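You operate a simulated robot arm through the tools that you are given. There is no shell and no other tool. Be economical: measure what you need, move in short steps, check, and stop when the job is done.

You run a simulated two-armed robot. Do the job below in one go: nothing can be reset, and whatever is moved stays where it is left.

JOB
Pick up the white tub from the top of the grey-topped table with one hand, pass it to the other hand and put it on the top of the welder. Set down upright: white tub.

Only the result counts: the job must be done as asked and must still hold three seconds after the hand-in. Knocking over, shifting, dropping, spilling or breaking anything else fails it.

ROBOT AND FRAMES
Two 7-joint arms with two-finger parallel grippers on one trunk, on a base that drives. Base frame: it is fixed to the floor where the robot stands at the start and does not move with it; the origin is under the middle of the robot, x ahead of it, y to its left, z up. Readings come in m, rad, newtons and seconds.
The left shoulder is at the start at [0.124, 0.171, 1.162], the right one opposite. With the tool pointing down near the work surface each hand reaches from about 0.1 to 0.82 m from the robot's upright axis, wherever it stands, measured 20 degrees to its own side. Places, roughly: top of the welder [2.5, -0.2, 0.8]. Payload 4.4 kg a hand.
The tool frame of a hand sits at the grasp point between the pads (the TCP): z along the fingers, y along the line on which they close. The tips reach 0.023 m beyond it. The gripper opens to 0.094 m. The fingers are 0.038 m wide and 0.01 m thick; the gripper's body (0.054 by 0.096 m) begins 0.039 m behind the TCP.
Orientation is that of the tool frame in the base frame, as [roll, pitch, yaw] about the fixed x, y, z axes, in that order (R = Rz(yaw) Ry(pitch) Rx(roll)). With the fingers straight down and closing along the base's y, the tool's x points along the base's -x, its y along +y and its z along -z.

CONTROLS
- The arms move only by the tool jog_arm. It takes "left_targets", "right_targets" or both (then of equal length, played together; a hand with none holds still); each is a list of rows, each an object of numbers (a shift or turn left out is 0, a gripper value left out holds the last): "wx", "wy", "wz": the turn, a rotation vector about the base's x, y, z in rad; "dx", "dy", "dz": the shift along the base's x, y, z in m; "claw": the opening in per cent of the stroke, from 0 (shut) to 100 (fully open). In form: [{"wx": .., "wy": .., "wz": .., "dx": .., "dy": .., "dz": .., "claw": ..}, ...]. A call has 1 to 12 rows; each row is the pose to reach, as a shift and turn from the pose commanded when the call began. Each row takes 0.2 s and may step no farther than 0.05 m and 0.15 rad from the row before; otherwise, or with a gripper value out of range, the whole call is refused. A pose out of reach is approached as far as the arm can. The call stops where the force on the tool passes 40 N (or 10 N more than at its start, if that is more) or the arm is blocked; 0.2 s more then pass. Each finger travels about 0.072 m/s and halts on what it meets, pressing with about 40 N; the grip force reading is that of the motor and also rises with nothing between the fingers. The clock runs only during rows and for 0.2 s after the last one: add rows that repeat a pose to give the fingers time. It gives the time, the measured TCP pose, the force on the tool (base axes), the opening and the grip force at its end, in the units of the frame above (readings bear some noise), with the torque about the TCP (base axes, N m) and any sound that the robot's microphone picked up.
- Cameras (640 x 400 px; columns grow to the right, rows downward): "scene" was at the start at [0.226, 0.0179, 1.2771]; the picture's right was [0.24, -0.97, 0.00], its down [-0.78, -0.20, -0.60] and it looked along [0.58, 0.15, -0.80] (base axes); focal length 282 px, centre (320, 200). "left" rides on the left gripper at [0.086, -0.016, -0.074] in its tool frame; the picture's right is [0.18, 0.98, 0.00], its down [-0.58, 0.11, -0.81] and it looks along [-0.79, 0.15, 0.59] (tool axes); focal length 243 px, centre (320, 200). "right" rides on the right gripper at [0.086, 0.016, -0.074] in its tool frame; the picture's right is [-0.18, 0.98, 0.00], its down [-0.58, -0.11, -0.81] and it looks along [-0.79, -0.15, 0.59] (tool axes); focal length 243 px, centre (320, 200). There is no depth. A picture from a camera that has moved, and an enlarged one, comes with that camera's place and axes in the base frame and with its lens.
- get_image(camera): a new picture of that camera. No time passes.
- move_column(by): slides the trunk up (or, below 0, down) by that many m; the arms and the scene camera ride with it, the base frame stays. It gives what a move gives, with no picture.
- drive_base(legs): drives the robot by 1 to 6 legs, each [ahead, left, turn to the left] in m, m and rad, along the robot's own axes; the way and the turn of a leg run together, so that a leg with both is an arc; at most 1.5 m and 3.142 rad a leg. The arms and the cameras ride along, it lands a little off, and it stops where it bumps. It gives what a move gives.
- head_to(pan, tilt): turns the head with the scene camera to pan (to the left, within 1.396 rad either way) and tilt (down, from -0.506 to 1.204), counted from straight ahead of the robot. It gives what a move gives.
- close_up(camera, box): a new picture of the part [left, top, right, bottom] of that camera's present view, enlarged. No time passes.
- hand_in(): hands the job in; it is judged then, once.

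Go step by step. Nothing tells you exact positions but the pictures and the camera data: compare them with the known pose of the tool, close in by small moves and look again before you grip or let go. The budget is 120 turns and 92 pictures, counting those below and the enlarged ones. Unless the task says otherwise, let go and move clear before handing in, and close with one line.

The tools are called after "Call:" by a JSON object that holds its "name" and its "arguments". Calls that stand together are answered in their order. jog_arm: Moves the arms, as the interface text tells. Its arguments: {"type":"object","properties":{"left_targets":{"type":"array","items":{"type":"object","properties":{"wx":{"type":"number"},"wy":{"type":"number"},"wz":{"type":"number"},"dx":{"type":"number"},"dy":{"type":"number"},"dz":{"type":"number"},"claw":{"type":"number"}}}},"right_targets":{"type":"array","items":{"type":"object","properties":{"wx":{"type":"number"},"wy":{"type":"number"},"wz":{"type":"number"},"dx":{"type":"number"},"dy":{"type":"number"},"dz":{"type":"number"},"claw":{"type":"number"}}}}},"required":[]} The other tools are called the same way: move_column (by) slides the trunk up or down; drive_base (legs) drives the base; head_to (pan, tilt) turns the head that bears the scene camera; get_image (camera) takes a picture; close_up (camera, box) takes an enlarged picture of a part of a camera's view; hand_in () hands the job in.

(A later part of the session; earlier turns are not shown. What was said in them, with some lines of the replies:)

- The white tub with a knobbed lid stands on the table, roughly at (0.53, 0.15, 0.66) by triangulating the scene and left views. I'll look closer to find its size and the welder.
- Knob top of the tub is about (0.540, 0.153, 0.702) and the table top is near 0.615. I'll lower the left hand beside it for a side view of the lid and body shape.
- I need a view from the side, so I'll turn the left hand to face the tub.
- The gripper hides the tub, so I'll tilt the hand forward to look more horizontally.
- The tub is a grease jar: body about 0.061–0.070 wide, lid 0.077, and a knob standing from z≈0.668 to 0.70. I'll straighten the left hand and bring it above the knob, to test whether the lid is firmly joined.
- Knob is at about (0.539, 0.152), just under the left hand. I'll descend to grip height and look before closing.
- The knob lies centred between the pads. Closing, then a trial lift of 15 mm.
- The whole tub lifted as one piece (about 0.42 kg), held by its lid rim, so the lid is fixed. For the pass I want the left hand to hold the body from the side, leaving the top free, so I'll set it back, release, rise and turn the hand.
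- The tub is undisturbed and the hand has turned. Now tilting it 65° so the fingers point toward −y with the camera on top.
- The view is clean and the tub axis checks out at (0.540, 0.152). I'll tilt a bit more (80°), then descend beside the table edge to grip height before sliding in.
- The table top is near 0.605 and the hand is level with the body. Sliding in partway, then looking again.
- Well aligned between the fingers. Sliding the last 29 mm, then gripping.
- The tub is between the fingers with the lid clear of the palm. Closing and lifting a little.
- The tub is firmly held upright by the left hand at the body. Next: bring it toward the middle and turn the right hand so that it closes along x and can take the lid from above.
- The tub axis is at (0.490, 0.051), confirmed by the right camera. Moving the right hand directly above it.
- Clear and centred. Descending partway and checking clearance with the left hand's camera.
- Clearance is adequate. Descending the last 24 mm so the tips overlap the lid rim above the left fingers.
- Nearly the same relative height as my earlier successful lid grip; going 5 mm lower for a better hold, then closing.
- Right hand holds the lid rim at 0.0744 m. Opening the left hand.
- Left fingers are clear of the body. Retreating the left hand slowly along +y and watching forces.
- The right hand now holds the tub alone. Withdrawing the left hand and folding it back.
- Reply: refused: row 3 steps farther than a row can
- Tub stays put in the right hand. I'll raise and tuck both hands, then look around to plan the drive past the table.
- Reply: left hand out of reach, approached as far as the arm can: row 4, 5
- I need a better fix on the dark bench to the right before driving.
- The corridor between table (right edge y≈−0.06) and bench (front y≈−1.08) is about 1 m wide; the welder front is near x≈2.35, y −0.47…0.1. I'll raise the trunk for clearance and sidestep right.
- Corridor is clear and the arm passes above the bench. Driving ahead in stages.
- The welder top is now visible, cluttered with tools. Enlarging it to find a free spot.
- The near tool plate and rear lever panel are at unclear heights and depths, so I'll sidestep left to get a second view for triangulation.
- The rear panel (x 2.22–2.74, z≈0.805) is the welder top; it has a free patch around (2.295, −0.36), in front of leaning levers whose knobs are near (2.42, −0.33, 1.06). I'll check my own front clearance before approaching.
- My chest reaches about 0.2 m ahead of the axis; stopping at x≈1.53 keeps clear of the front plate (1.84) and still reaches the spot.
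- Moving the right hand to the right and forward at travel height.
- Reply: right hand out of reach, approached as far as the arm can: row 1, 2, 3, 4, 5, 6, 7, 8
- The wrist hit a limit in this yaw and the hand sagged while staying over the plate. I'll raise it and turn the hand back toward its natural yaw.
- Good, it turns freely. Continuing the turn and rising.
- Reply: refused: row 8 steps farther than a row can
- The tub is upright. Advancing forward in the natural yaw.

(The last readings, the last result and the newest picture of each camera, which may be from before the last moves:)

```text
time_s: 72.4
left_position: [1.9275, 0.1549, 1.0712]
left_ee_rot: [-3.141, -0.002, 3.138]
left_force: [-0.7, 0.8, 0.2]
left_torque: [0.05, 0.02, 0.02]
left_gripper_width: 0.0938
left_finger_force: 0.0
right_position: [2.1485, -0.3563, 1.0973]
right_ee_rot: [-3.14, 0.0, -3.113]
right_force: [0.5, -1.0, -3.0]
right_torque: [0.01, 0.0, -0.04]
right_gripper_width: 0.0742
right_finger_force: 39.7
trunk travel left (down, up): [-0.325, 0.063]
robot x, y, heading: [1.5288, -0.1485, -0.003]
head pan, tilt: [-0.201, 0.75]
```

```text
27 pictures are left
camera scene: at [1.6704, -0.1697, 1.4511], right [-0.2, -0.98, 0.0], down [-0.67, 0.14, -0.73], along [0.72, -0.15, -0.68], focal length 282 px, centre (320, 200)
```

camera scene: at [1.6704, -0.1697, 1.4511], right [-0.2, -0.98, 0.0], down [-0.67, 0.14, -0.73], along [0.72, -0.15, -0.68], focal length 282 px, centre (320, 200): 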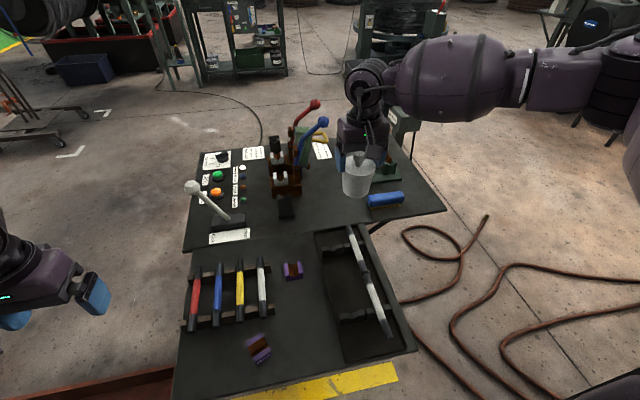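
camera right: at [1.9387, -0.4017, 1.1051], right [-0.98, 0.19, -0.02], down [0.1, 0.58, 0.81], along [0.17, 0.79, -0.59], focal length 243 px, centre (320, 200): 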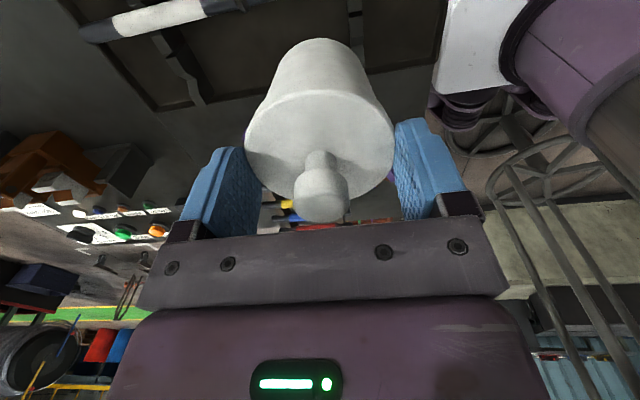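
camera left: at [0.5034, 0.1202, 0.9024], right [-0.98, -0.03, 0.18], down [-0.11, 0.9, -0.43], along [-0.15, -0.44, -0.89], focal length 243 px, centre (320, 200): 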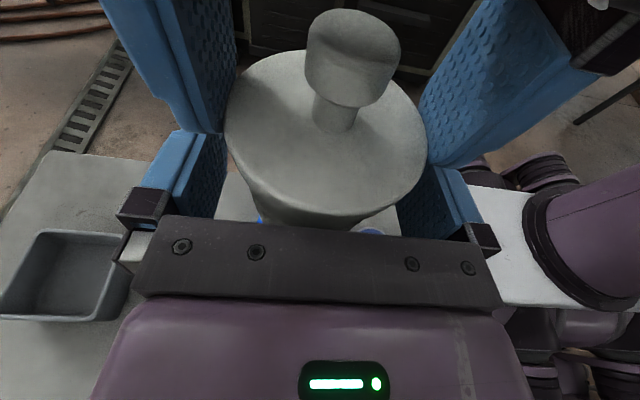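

The free patch centre, re-measured, is about (2.285, −0.345): the brush starts at y≈−0.46, the dark block ends at y≈−0.21, and the panel front edge is at x≈2.21. Moving above it.

Call:
{"name": "jog_arm", "arguments": {"right_targets": [{"dx": 0.035, "dy": 0.0}, {"dx": 0.07, "dy": 0.005}, {"dx": 0.105, "dy": 0.01}, {"dx": 0.137, "dy": 0.012}]}}

Call:
{"name": "get_image", "arguments": {"camera": "scene"}}

Call:
{"name": "get_image", "arguments": {"camera": "right"}}

```text
time_s: 73.4
left_position: [1.9273, 0.1554, 1.0716]
left_ee_rot: [-3.141, 0.0, 3.139]
left_force: [0.0, 0.6, 0.0]
left_torque: [-0.01, -0.04, 0.01]
left_gripper_width: 0.0939
left_finger_force: 0.0
right_position: [2.285, -0.344, 1.0996]
right_ee_rot: [3.14, 0.0, -3.115]
right_force: [1.4, -0.3, -3.3]
right_torque: [0.05, 0.04, -0.02]
right_gripper_width: 0.0741
right_finger_force: 39.8
trunk travel left (down, up): [-0.325, 0.063]
robot x, y, heading: [1.5256, -0.1493, -0.003]
head pan, tilt: [-0.201, 0.75]
```

```text
26 pictures are left
camera scene: at [1.6697, -0.1685, 1.4512], right [-0.2, -0.98, 0.0], down [-0.67, 0.14, -0.73], along [0.72, -0.15, -0.68], focal length 282 px, centre (320, 200)
```

scene: 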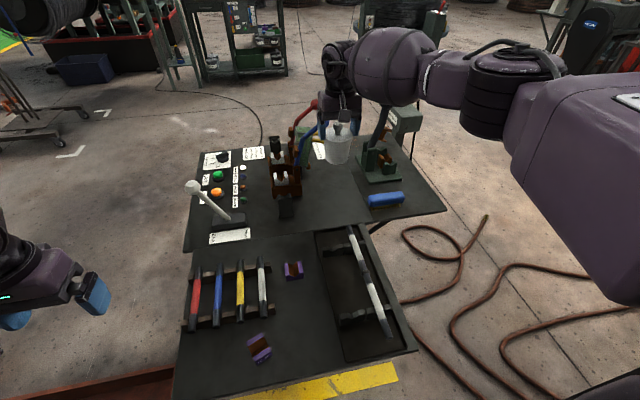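

```text
25 pictures are left
camera right: at [2.1986, -0.3274, 1.1736], right [0.16, 0.99, 0.0], down [0.59, -0.09, 0.81], along [0.8, -0.13, -0.59], focal length 243 px, centre (320, 200)
```

right: 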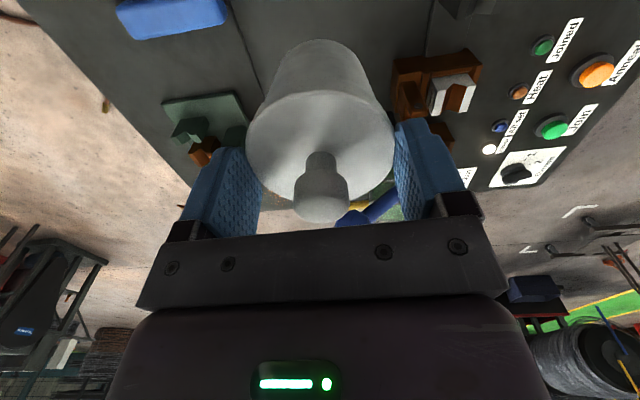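

The patch beneath is bare with about 0.1 m free around. Descending partway (slightly back, for lever clearance), then checking the levers.

Call:
{"name": "jog_arm", "arguments": {"right_targets": [{"dx": -0.015, "dz": -0.03}, {"dx": -0.015, "dz": -0.06}, {"dx": -0.015, "dz": -0.09}]}}

Call:
{"name": "get_image", "arguments": {"camera": "scene"}}

Call:
{"name": "get_image", "arguments": {"camera": "right"}}

```text
time_s: 74.2
left_position: [1.9265, 0.1551, 1.0727]
left_ee_rot: [-3.141, 0.001, 3.138]
left_force: [0.0, -0.4, 0.5]
left_torque: [0.01, -0.01, -0.01]
left_gripper_width: 0.0941
left_finger_force: 0.0
right_position: [2.2693, -0.3453, 1.0076]
right_ee_rot: [3.141, 0.0, -3.113]
right_force: [1.1, 1.4, -2.3]
right_torque: [0.0, -0.01, 0.03]
right_gripper_width: 0.0738
right_finger_force: 40.1
trunk travel left (down, up): [-0.325, 0.063]
robot x, y, heading: [1.5252, -0.1528, -0.002]
head pan, tilt: [-0.201, 0.75]
```

```text
24 pictures are left
camera scene: at [1.6698, -0.1699, 1.4512], right [-0.2, -0.98, 0.0], down [-0.67, 0.14, -0.73], along [0.72, -0.15, -0.68], focal length 282 px, centre (320, 200)
```

scene: 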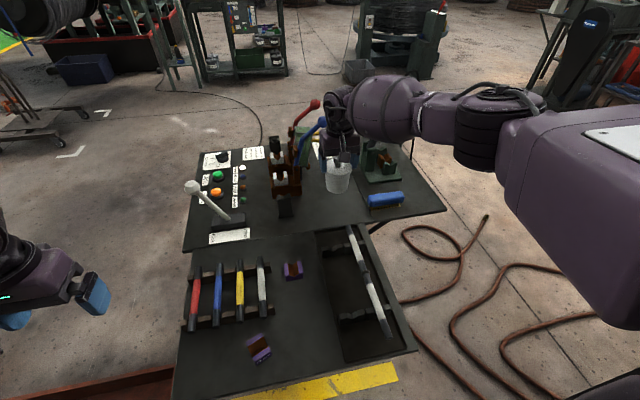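

```text
23 pictures are left
camera right: at [2.1829, -0.3292, 1.0825], right [0.16, 0.99, 0.0], down [0.58, -0.09, 0.81], along [0.8, -0.13, -0.59], focal length 243 px, centre (320, 200)
```

right: 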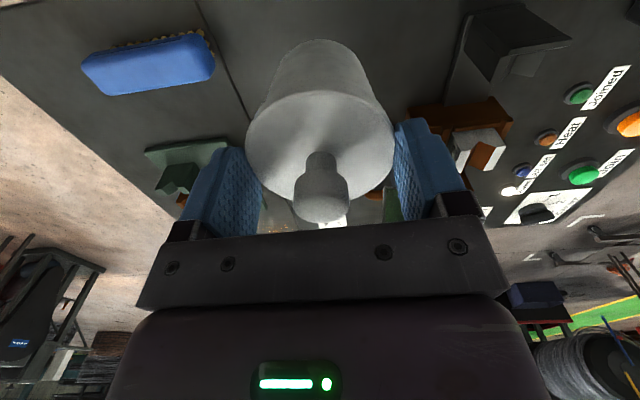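

The forearm could come too near the green lever on the right when lowering. I'll raise the trunk fully and turn the wrist some so the elbow rides higher.

Call:
{"name": "move_column", "arguments": {"by": 0.06}}

Call:
{"name": "jog_arm", "arguments": {"right_targets": [{"wz": 0.14}, {"wz": 0.28}, {"wz": 0.42}, {"wz": 0.56}]}}

Call:
{"name": "get_image", "arguments": {"camera": "scene"}}

```text
time_s: 75.2
left_position: [1.926, 0.1548, 1.1314]
left_ee_rot: [3.141, 0.0, 3.138]
left_force: [0.5, -0.6, 0.3]
left_torque: [0.03, -0.01, -0.03]
left_gripper_width: 0.0943
left_finger_force: 0.0
right_position: [2.2668, -0.3446, 1.0688]
right_ee_rot: [3.14, -0.002, -3.115]
right_force: [-0.5, -0.8, -3.0]
right_torque: [-0.01, 0.0, 0.02]
right_gripper_width: 0.0741
right_finger_force: 39.7
trunk travel left (down, up): [-0.385, 0.003]
robot x, y, heading: [1.5301, -0.1528, -0.009]
head pan, tilt: [-0.201, 0.75]
```

```text
time_s: 76.2
left_position: [1.926, 0.1558, 1.1319]
left_ee_rot: [3.142, -0.001, 3.137]
left_force: [-0.2, -0.1, -0.1]
left_torque: [0.0, -0.02, 0.0]
left_gripper_width: 0.0941
left_finger_force: 0.2
right_position: [2.2674, -0.3446, 1.068]
right_ee_rot: [3.14, 0.002, -2.775]
right_force: [0.3, -0.5, -2.0]
right_torque: [0.01, 0.0, 0.0]
right_gripper_width: 0.0739
right_finger_force: 39.8
right hand out of reach, approached as far as the arm can: row 3, 4
trunk travel left (down, up): [-0.385, 0.003]
robot x, y, heading: [1.5258, -0.1529, -0.003]
head pan, tilt: [-0.201, 0.75]
```

```text
22 pictures are left
camera scene: at [1.668, -0.1697, 1.5107], right [-0.2, -0.98, 0.0], down [-0.67, 0.14, -0.73], along [0.72, -0.15, -0.68], focal length 282 px, centre (320, 200)
```

scene: 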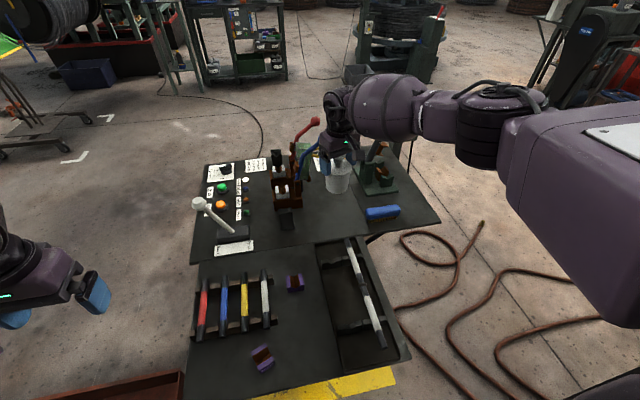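

The wrist limit allows only a little turn. To judge the true gap between forearm and green lever, I'll use the left hand camera as a second viewpoint.

Call:
{"name": "jog_arm", "arguments": {"left_targets": [{"wz": -0.15}, {"wz": -0.3}, {"wz": -0.45}, {"wz": -0.6}, {"wz": -0.75}]}}

Call:
{"name": "jog_arm", "arguments": {"left_targets": [{"wx": -0.0816, "wy": -0.0876}, {"wx": -0.163, "wy": -0.175}, {"wx": -0.245, "wy": -0.263}, {"wx": -0.326, "wy": -0.35}, {"wx": -0.408, "wy": -0.438}]}}

Call:
{"name": "get_image", "arguments": {"camera": "left"}}

```text
time_s: 77.4
left_position: [1.9276, 0.1561, 1.133]
left_ee_rot: [-3.141, 0.001, 2.386]
left_force: [1.3, -0.4, 0.6]
left_torque: [-0.02, -0.04, -0.04]
left_gripper_width: 0.0938
left_finger_force: 0.1
right_position: [2.2675, -0.3448, 1.068]
right_ee_rot: [3.141, 0.001, -2.78]
right_force: [-0.2, -0.2, -2.9]
right_torque: [-0.01, 0.03, 0.02]
right_gripper_width: 0.074
right_finger_force: 40.1
trunk travel left (down, up): [-0.385, 0.003]
robot x, y, heading: [1.5307, -0.1542, -0.004]
head pan, tilt: [-0.201, 0.75]
```

```text
time_s: 78.6
left_position: [1.9266, 0.1544, 1.132]
left_ee_rot: [3.139, 0.601, 2.387]
left_force: [0.0, 0.3, 0.1]
left_torque: [0.02, -0.02, 0.02]
left_gripper_width: 0.094
left_finger_force: 0.2
right_position: [2.2675, -0.3449, 1.068]
right_ee_rot: [3.141, 0.0, -2.779]
right_force: [-0.9, -0.3, -3.0]
right_torque: [-0.06, 0.0, 0.0]
right_gripper_width: 0.0739
right_finger_force: 39.9
trunk travel left (down, up): [-0.385, 0.003]
robot x, y, heading: [1.5298, -0.1518, -0.003]
head pan, tilt: [-0.201, 0.75]
```

```text
21 pictures are left
camera left: at [1.8311, 0.2213, 1.1456], right [0.56, 0.82, -0.1], down [0.09, 0.06, 0.99], along [0.82, -0.57, -0.04], focal length 243 px, centre (320, 200)
```

left: 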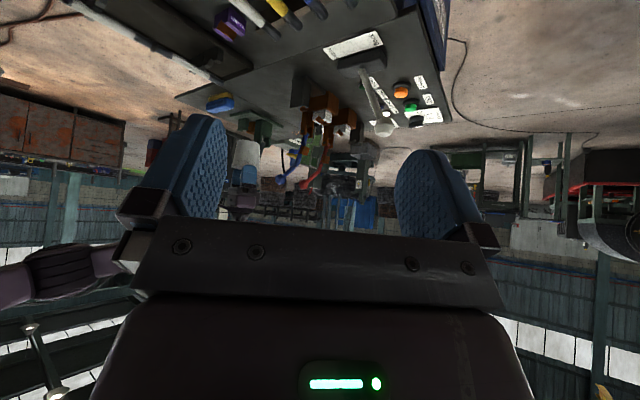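

The elbow is at about (2.0, −0.54, 1.31), so the forearm comes from behind and stays well clear of the green lever. Lowering to just above the surface.

Call:
{"name": "jog_arm", "arguments": {"right_targets": [{"wz": -0.13}, {"wz": -0.26, "dz": -0.01}, {"wz": -0.3, "dz": -0.04}, {"wz": -0.3, "dz": -0.08}, {"wz": -0.3, "dz": -0.115}, {"wz": -0.3, "dz": -0.145}]}}

Call:
{"name": "get_image", "arguments": {"camera": "right"}}

Call:
{"name": "get_image", "arguments": {"camera": "scene"}}

Call:
{"name": "get_image", "arguments": {"camera": "left"}}

```text
time_s: 80.0
left_position: [1.9257, 0.1544, 1.1323]
left_ee_rot: [3.138, 0.599, 2.385]
left_force: [0.2, 0.3, 0.6]
left_torque: [0.02, 0.03, 0.01]
left_gripper_width: 0.0941
left_finger_force: 0.2
right_position: [2.2611, -0.3479, 0.9438]
right_ee_rot: [-3.14, -0.001, -3.08]
right_force: [0.2, -0.1, -3.1]
right_torque: [0.0, 0.03, 0.01]
right_gripper_width: 0.0739
right_finger_force: 40.6
right hand out of reach, approached as far as the arm can: row 6
trunk travel left (down, up): [-0.385, 0.003]
robot x, y, heading: [1.5266, -0.1525, -0.002]
head pan, tilt: [-0.201, 0.75]
```

```text
20 pictures are left
camera right: at [2.1733, -0.3348, 1.0191], right [0.12, 0.99, 0.0], down [0.59, -0.07, 0.81], along [0.8, -0.1, -0.59], focal length 243 px, centre (320, 200)
```

right: 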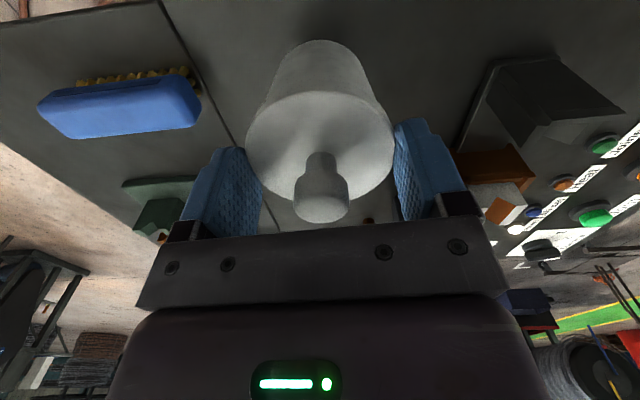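

```text
19 pictures are left
camera scene: at [1.6678, -0.171, 1.5108], right [-0.2, -0.98, 0.0], down [-0.67, 0.14, -0.73], along [0.72, -0.15, -0.68], focal length 282 px, centre (320, 200)
```

scene: 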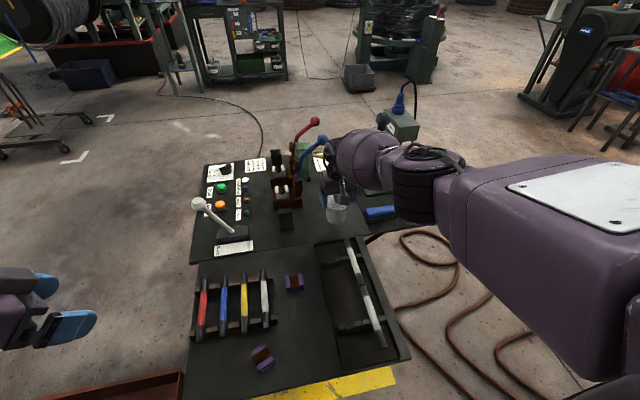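

```text
18 pictures are left
camera left: at [1.8313, 0.2202, 1.1459], right [0.56, 0.82, -0.1], down [0.09, 0.06, 0.99], along [0.82, -0.57, -0.04], focal length 243 px, centre (320, 200)
```

left: 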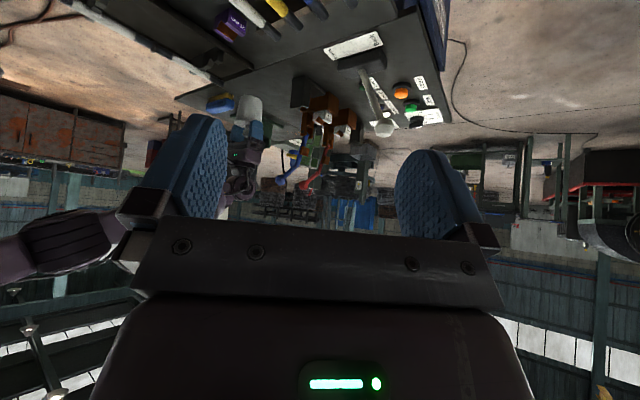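

The arm is near its reach limit at this trunk height, so I'll lower with the trunk instead.

Call:
{"name": "move_column", "arguments": {"by": -0.035}}

Call:
{"name": "jog_arm", "arguments": {"right_targets": [{"dx": 0.006}, {"dx": 0.012}]}}

Call:
{"name": "get_image", "arguments": {"camera": "right"}}

Call:
{"name": "close_up", "arguments": {"camera": "scene", "box": [260, 110, 440, 260]}}

```text
time_s: 80.8
left_position: [1.9261, 0.1561, 1.0979]
left_ee_rot: [3.136, 0.599, 2.386]
left_force: [-1.0, -0.1, -0.3]
left_torque: [0.02, -0.03, 0.02]
left_gripper_width: 0.0942
left_finger_force: 0.0
right_position: [2.2591, -0.3456, 0.9112]
right_ee_rot: [-3.14, 0.003, -3.08]
right_force: [0.2, -0.3, -3.0]
right_torque: [0.01, 0.02, 0.0]
right_gripper_width: 0.074
right_finger_force: 40.2
trunk travel left (down, up): [-0.35, 0.038]
robot x, y, heading: [1.5259, -0.1529, -0.004]
head pan, tilt: [-0.201, 0.75]
```

```text
time_s: 81.4
left_position: [1.9265, 0.1558, 1.0984]
left_ee_rot: [3.141, 0.598, 2.388]
left_force: [0.5, 0.3, -0.5]
left_torque: [-0.01, 0.01, -0.01]
left_gripper_width: 0.0941
left_finger_force: 0.2
right_position: [2.2624, -0.3471, 0.9157]
right_ee_rot: [3.141, 0.003, -3.079]
right_force: [-0.5, -0.2, -2.2]
right_torque: [-0.02, -0.04, -0.04]
right_gripper_width: 0.0738
right_finger_force: 40.1
right hand out of reach, approached as far as the arm can: row 1, 2
trunk travel left (down, up): [-0.35, 0.038]
robot x, y, heading: [1.5261, -0.1542, -0.001]
head pan, tilt: [-0.201, 0.75]
```

```text
17 pictures are left
camera right: at [2.1755, -0.3344, 0.9903], right [0.12, 0.99, 0.0], down [0.59, -0.07, 0.81], along [0.8, -0.1, -0.59], focal length 243 px, centre (320, 200)
```

right: 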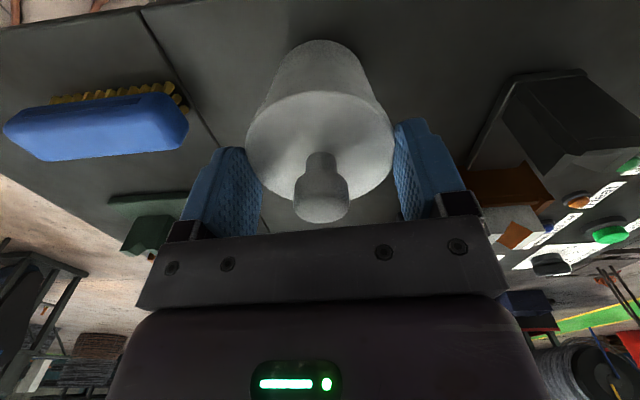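

```text
2.67 times, centred on (350, 185) of scene
camera zoom: at [1.6664, -0.1697, 1.4768], right [-0.2, -0.98, 0.0], down [-0.67, 0.14, -0.73], along [0.72, -0.15, -0.68], focal length 753 px, centre (240, 240)
```

zoom: 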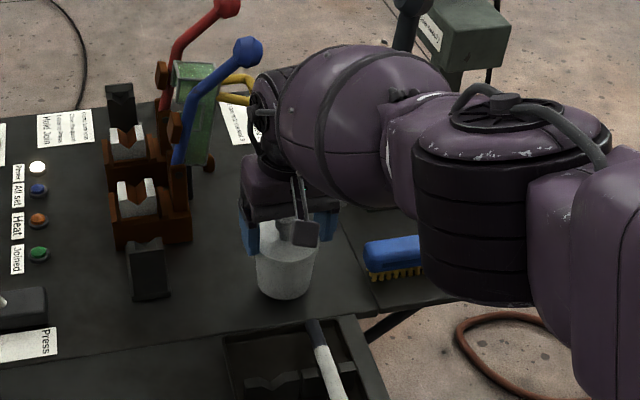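

The tub hovers about 2 cm above the free patch, a bit near the panel's front edge. I'll drive 1.5 cm ahead, then lower the trunk in small steps watching the force.

Call:
{"name": "drive_base", "arguments": {"legs": [[0.017, 0, 0]]}}

Call:
{"name": "move_column", "arguments": {"by": -0.012}}

Call:
{"name": "close_up", "arguments": {"camera": "scene", "box": [290, 150, 410, 250]}}

```text
time_s: 82.2
left_position: [1.9451, 0.1549, 1.0966]
left_ee_rot: [3.14, 0.6, 2.388]
left_force: [0.9, 0.5, 0.2]
left_torque: [0.0, 0.01, 0.02]
left_gripper_width: 0.0941
left_finger_force: 0.1
right_position: [2.2796, -0.3475, 0.9149]
right_ee_rot: [-3.141, 0.0, -3.079]
right_force: [0.0, -0.6, -4.2]
right_torque: [0.01, 0.02, 0.0]
right_gripper_width: 0.0739
right_finger_force: 40.2
trunk travel left (down, up): [-0.35, 0.038]
robot x, y, heading: [1.5447, -0.1505, -0.001]
head pan, tilt: [-0.201, 0.75]
```

```text
time_s: 82.8
left_position: [1.9412, 0.1548, 1.0859]
left_ee_rot: [3.138, 0.597, 2.387]
left_force: [0.4, -0.6, 0.2]
left_torque: [0.01, -0.02, 0.0]
left_gripper_width: 0.094
left_finger_force: 0.0
right_position: [2.2783, -0.3473, 0.9066]
right_ee_rot: [3.141, 0.004, -3.08]
right_force: [-2.1, 0.3, 11.3]
right_torque: [-0.06, 0.62, 0.06]
right_gripper_width: 0.0739
right_finger_force: 40.2
trunk travel left (down, up): [-0.338, 0.05]
robot x, y, heading: [1.5426, -0.1542, -0.008]
head pan, tilt: [-0.201, 0.75]
```

```text
4.00 times, centred on (350, 200) of scene
camera zoom: at [1.6825, -0.1697, 1.4649], right [-0.2, -0.98, 0.0], down [-0.67, 0.14, -0.73], along [0.72, -0.15, -0.68], focal length 1130 px, centre (200, 200)
```

zoom: 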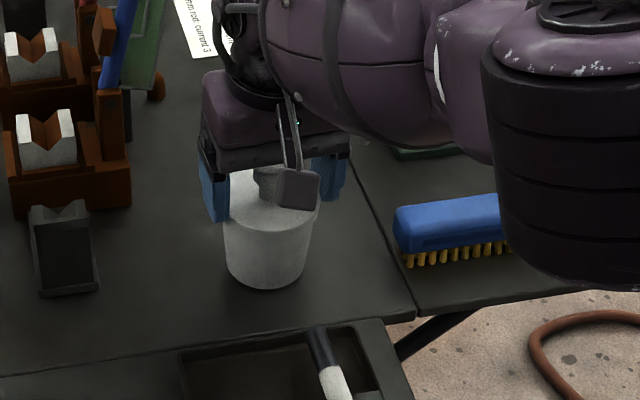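

Contact: the tub's base is on the panel (upward force 14 N). Easing slightly and opening the gripper.

Call:
{"name": "move_column", "arguments": {"by": 0.003}}

Call:
{"name": "jog_arm", "arguments": {"right_targets": [{"claw": 82}, {"claw": 90}, {"claw": 100}, {"claw": 100}]}}

Call:
{"name": "get_image", "arguments": {"camera": "right"}}

Call:
{"name": "close_up", "arguments": {"camera": "scene", "box": [290, 150, 410, 250]}}

```text
time_s: 83.3
left_position: [1.9438, 0.1546, 1.0884]
left_ee_rot: [3.138, 0.598, 2.389]
left_force: [-0.4, -0.7, -0.2]
left_torque: [0.02, -0.01, 0.0]
left_gripper_width: 0.0938
left_finger_force: 0.1
right_position: [2.279, -0.3473, 0.9065]
right_ee_rot: [-3.141, 0.001, -3.079]
right_force: [0.1, 1.0, -2.6]
right_torque: [0.0, 0.01, 0.02]
right_gripper_width: 0.0738
right_finger_force: 40.2
trunk travel left (down, up): [-0.341, 0.047]
robot x, y, heading: [1.5456, -0.1494, -0.007]
head pan, tilt: [-0.201, 0.75]
```

```text
time_s: 84.3
left_position: [1.9429, 0.1549, 1.0889]
left_ee_rot: [3.139, 0.6, 2.388]
left_force: [0.3, 1.0, 0.1]
left_torque: [0.0, 0.01, -0.02]
left_gripper_width: 0.0942
left_finger_force: 0.1
right_position: [2.2781, -0.3463, 0.9073]
right_ee_rot: [-3.142, 0.001, -3.079]
right_force: [-0.4, -0.5, 0.8]
right_torque: [0.01, -0.02, 0.01]
right_gripper_width: 0.0939
right_finger_force: 0.1
trunk travel left (down, up): [-0.341, 0.047]
robot x, y, heading: [1.5479, -0.1521, -0.001]
head pan, tilt: [-0.201, 0.75]
```

```text
14 pictures are left
camera right: at [2.1918, -0.3345, 0.9813], right [0.12, 0.99, 0.0], down [0.59, -0.07, 0.81], along [0.8, -0.1, -0.59], focal length 243 px, centre (320, 200)
```

right: 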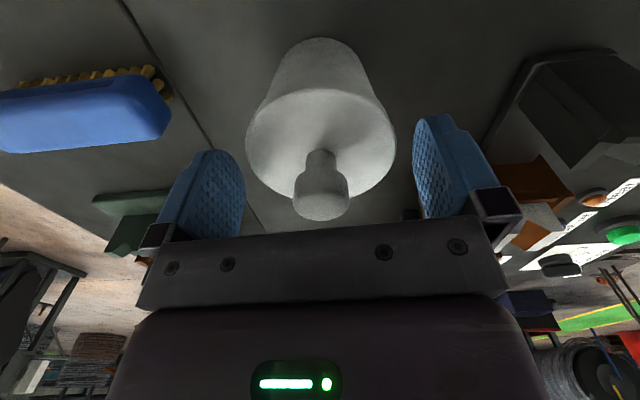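

```text
4.00 times, centred on (350, 200) of scene
camera zoom: at [1.6834, -0.1696, 1.4677], right [-0.2, -0.98, 0.0], down [-0.67, 0.14, -0.73], along [0.72, -0.15, -0.68], focal length 1130 px, centre (200, 200)
```

zoom: 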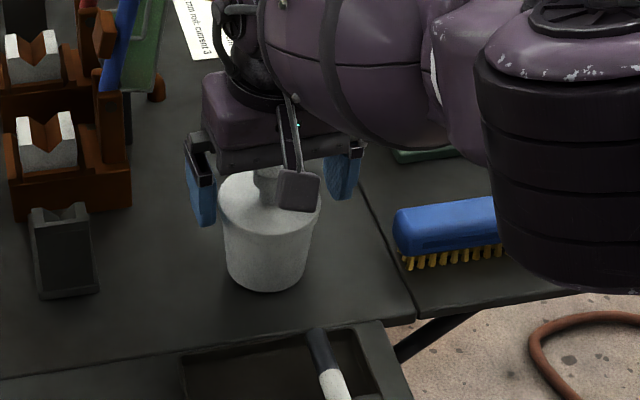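

The tub stands upright on the panel, fingers clear on both sides. Rising straight up with the trunk, then withdrawing.

Call:
{"name": "move_column", "arguments": {"by": 0.045}}

Call:
{"name": "jog_arm", "arguments": {"right_targets": [{"dz": 0.02, "dx": -0.005}, {"dz": 0.05, "dx": -0.01}, {"dz": 0.08, "dx": -0.03}, {"dz": 0.1, "dx": -0.07}, {"dz": 0.1, "dx": -0.11}, {"dz": 0.1, "dx": -0.15}]}}

Call:
{"name": "get_image", "arguments": {"camera": "scene"}}

Call:
{"name": "close_up", "arguments": {"camera": "scene", "box": [270, 120, 410, 250]}}

```text
time_s: 85.2
left_position: [1.942, 0.1553, 1.1332]
left_ee_rot: [3.141, 0.598, 2.389]
left_force: [0.3, 0.7, 0.7]
left_torque: [-0.01, 0.02, -0.04]
left_gripper_width: 0.0941
left_finger_force: 0.0
right_position: [2.2792, -0.3464, 0.9525]
right_ee_rot: [3.141, 0.002, -3.078]
right_force: [-0.4, 0.6, 0.0]
right_torque: [-0.02, 0.03, 0.01]
right_gripper_width: 0.094
right_finger_force: 0.1
trunk travel left (down, up): [-0.386, 0.002]
robot x, y, heading: [1.5438, -0.1526, -0.006]
head pan, tilt: [-0.201, 0.75]
```

```text
time_s: 86.5
left_position: [1.9421, 0.1554, 1.1336]
left_ee_rot: [3.137, 0.6, 2.387]
left_force: [0.1, 0.2, 0.3]
left_torque: [0.04, 0.02, 0.03]
left_gripper_width: 0.0939
left_finger_force: 0.0
right_position: [2.1262, -0.3489, 1.0536]
right_ee_rot: [-3.14, 0.003, -3.079]
right_force: [-0.7, -0.2, 1.1]
right_torque: [0.01, 0.0, 0.03]
right_gripper_width: 0.0942
right_finger_force: 0.1
trunk travel left (down, up): [-0.386, 0.002]
robot x, y, heading: [1.5433, -0.1527, -0.002]
head pan, tilt: [-0.201, 0.75]
```

```text
12 pictures are left
camera scene: at [1.6832, -0.1702, 1.5118], right [-0.2, -0.98, 0.0], down [-0.67, 0.14, -0.73], along [0.72, -0.15, -0.68], focal length 282 px, centre (320, 200)
```

scene: 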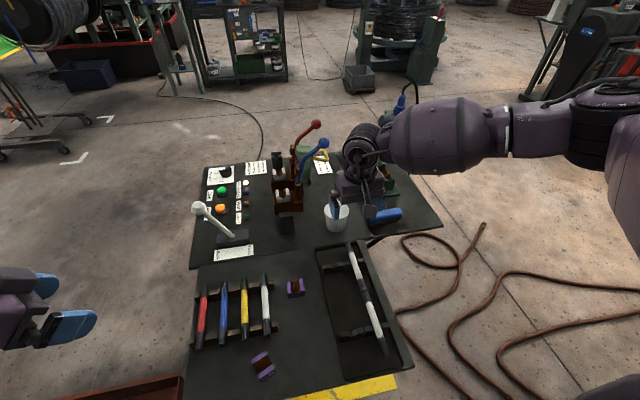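

```text
3.08 times, centred on (340, 185) of scene
camera zoom: at [1.6832, -0.1702, 1.5118], right [-0.2, -0.98, 0.0], down [-0.67, 0.14, -0.73], along [0.72, -0.15, -0.68], focal length 869 px, centre (258, 246)
```

zoom: 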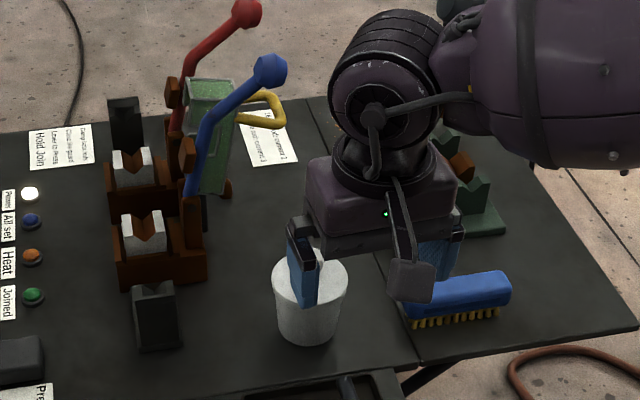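

The tub stands upright and unsupported on the welder top. Both hands are clear and nothing else has moved, so I'm handing in.

Call:
{"name": "hand_in", "arguments": {}}

```text
The job is handed in.
```

I picked the white tub up with the left hand and passed it to the right, which set it upright on the welder top; the job is handed in, with no verdict returned.
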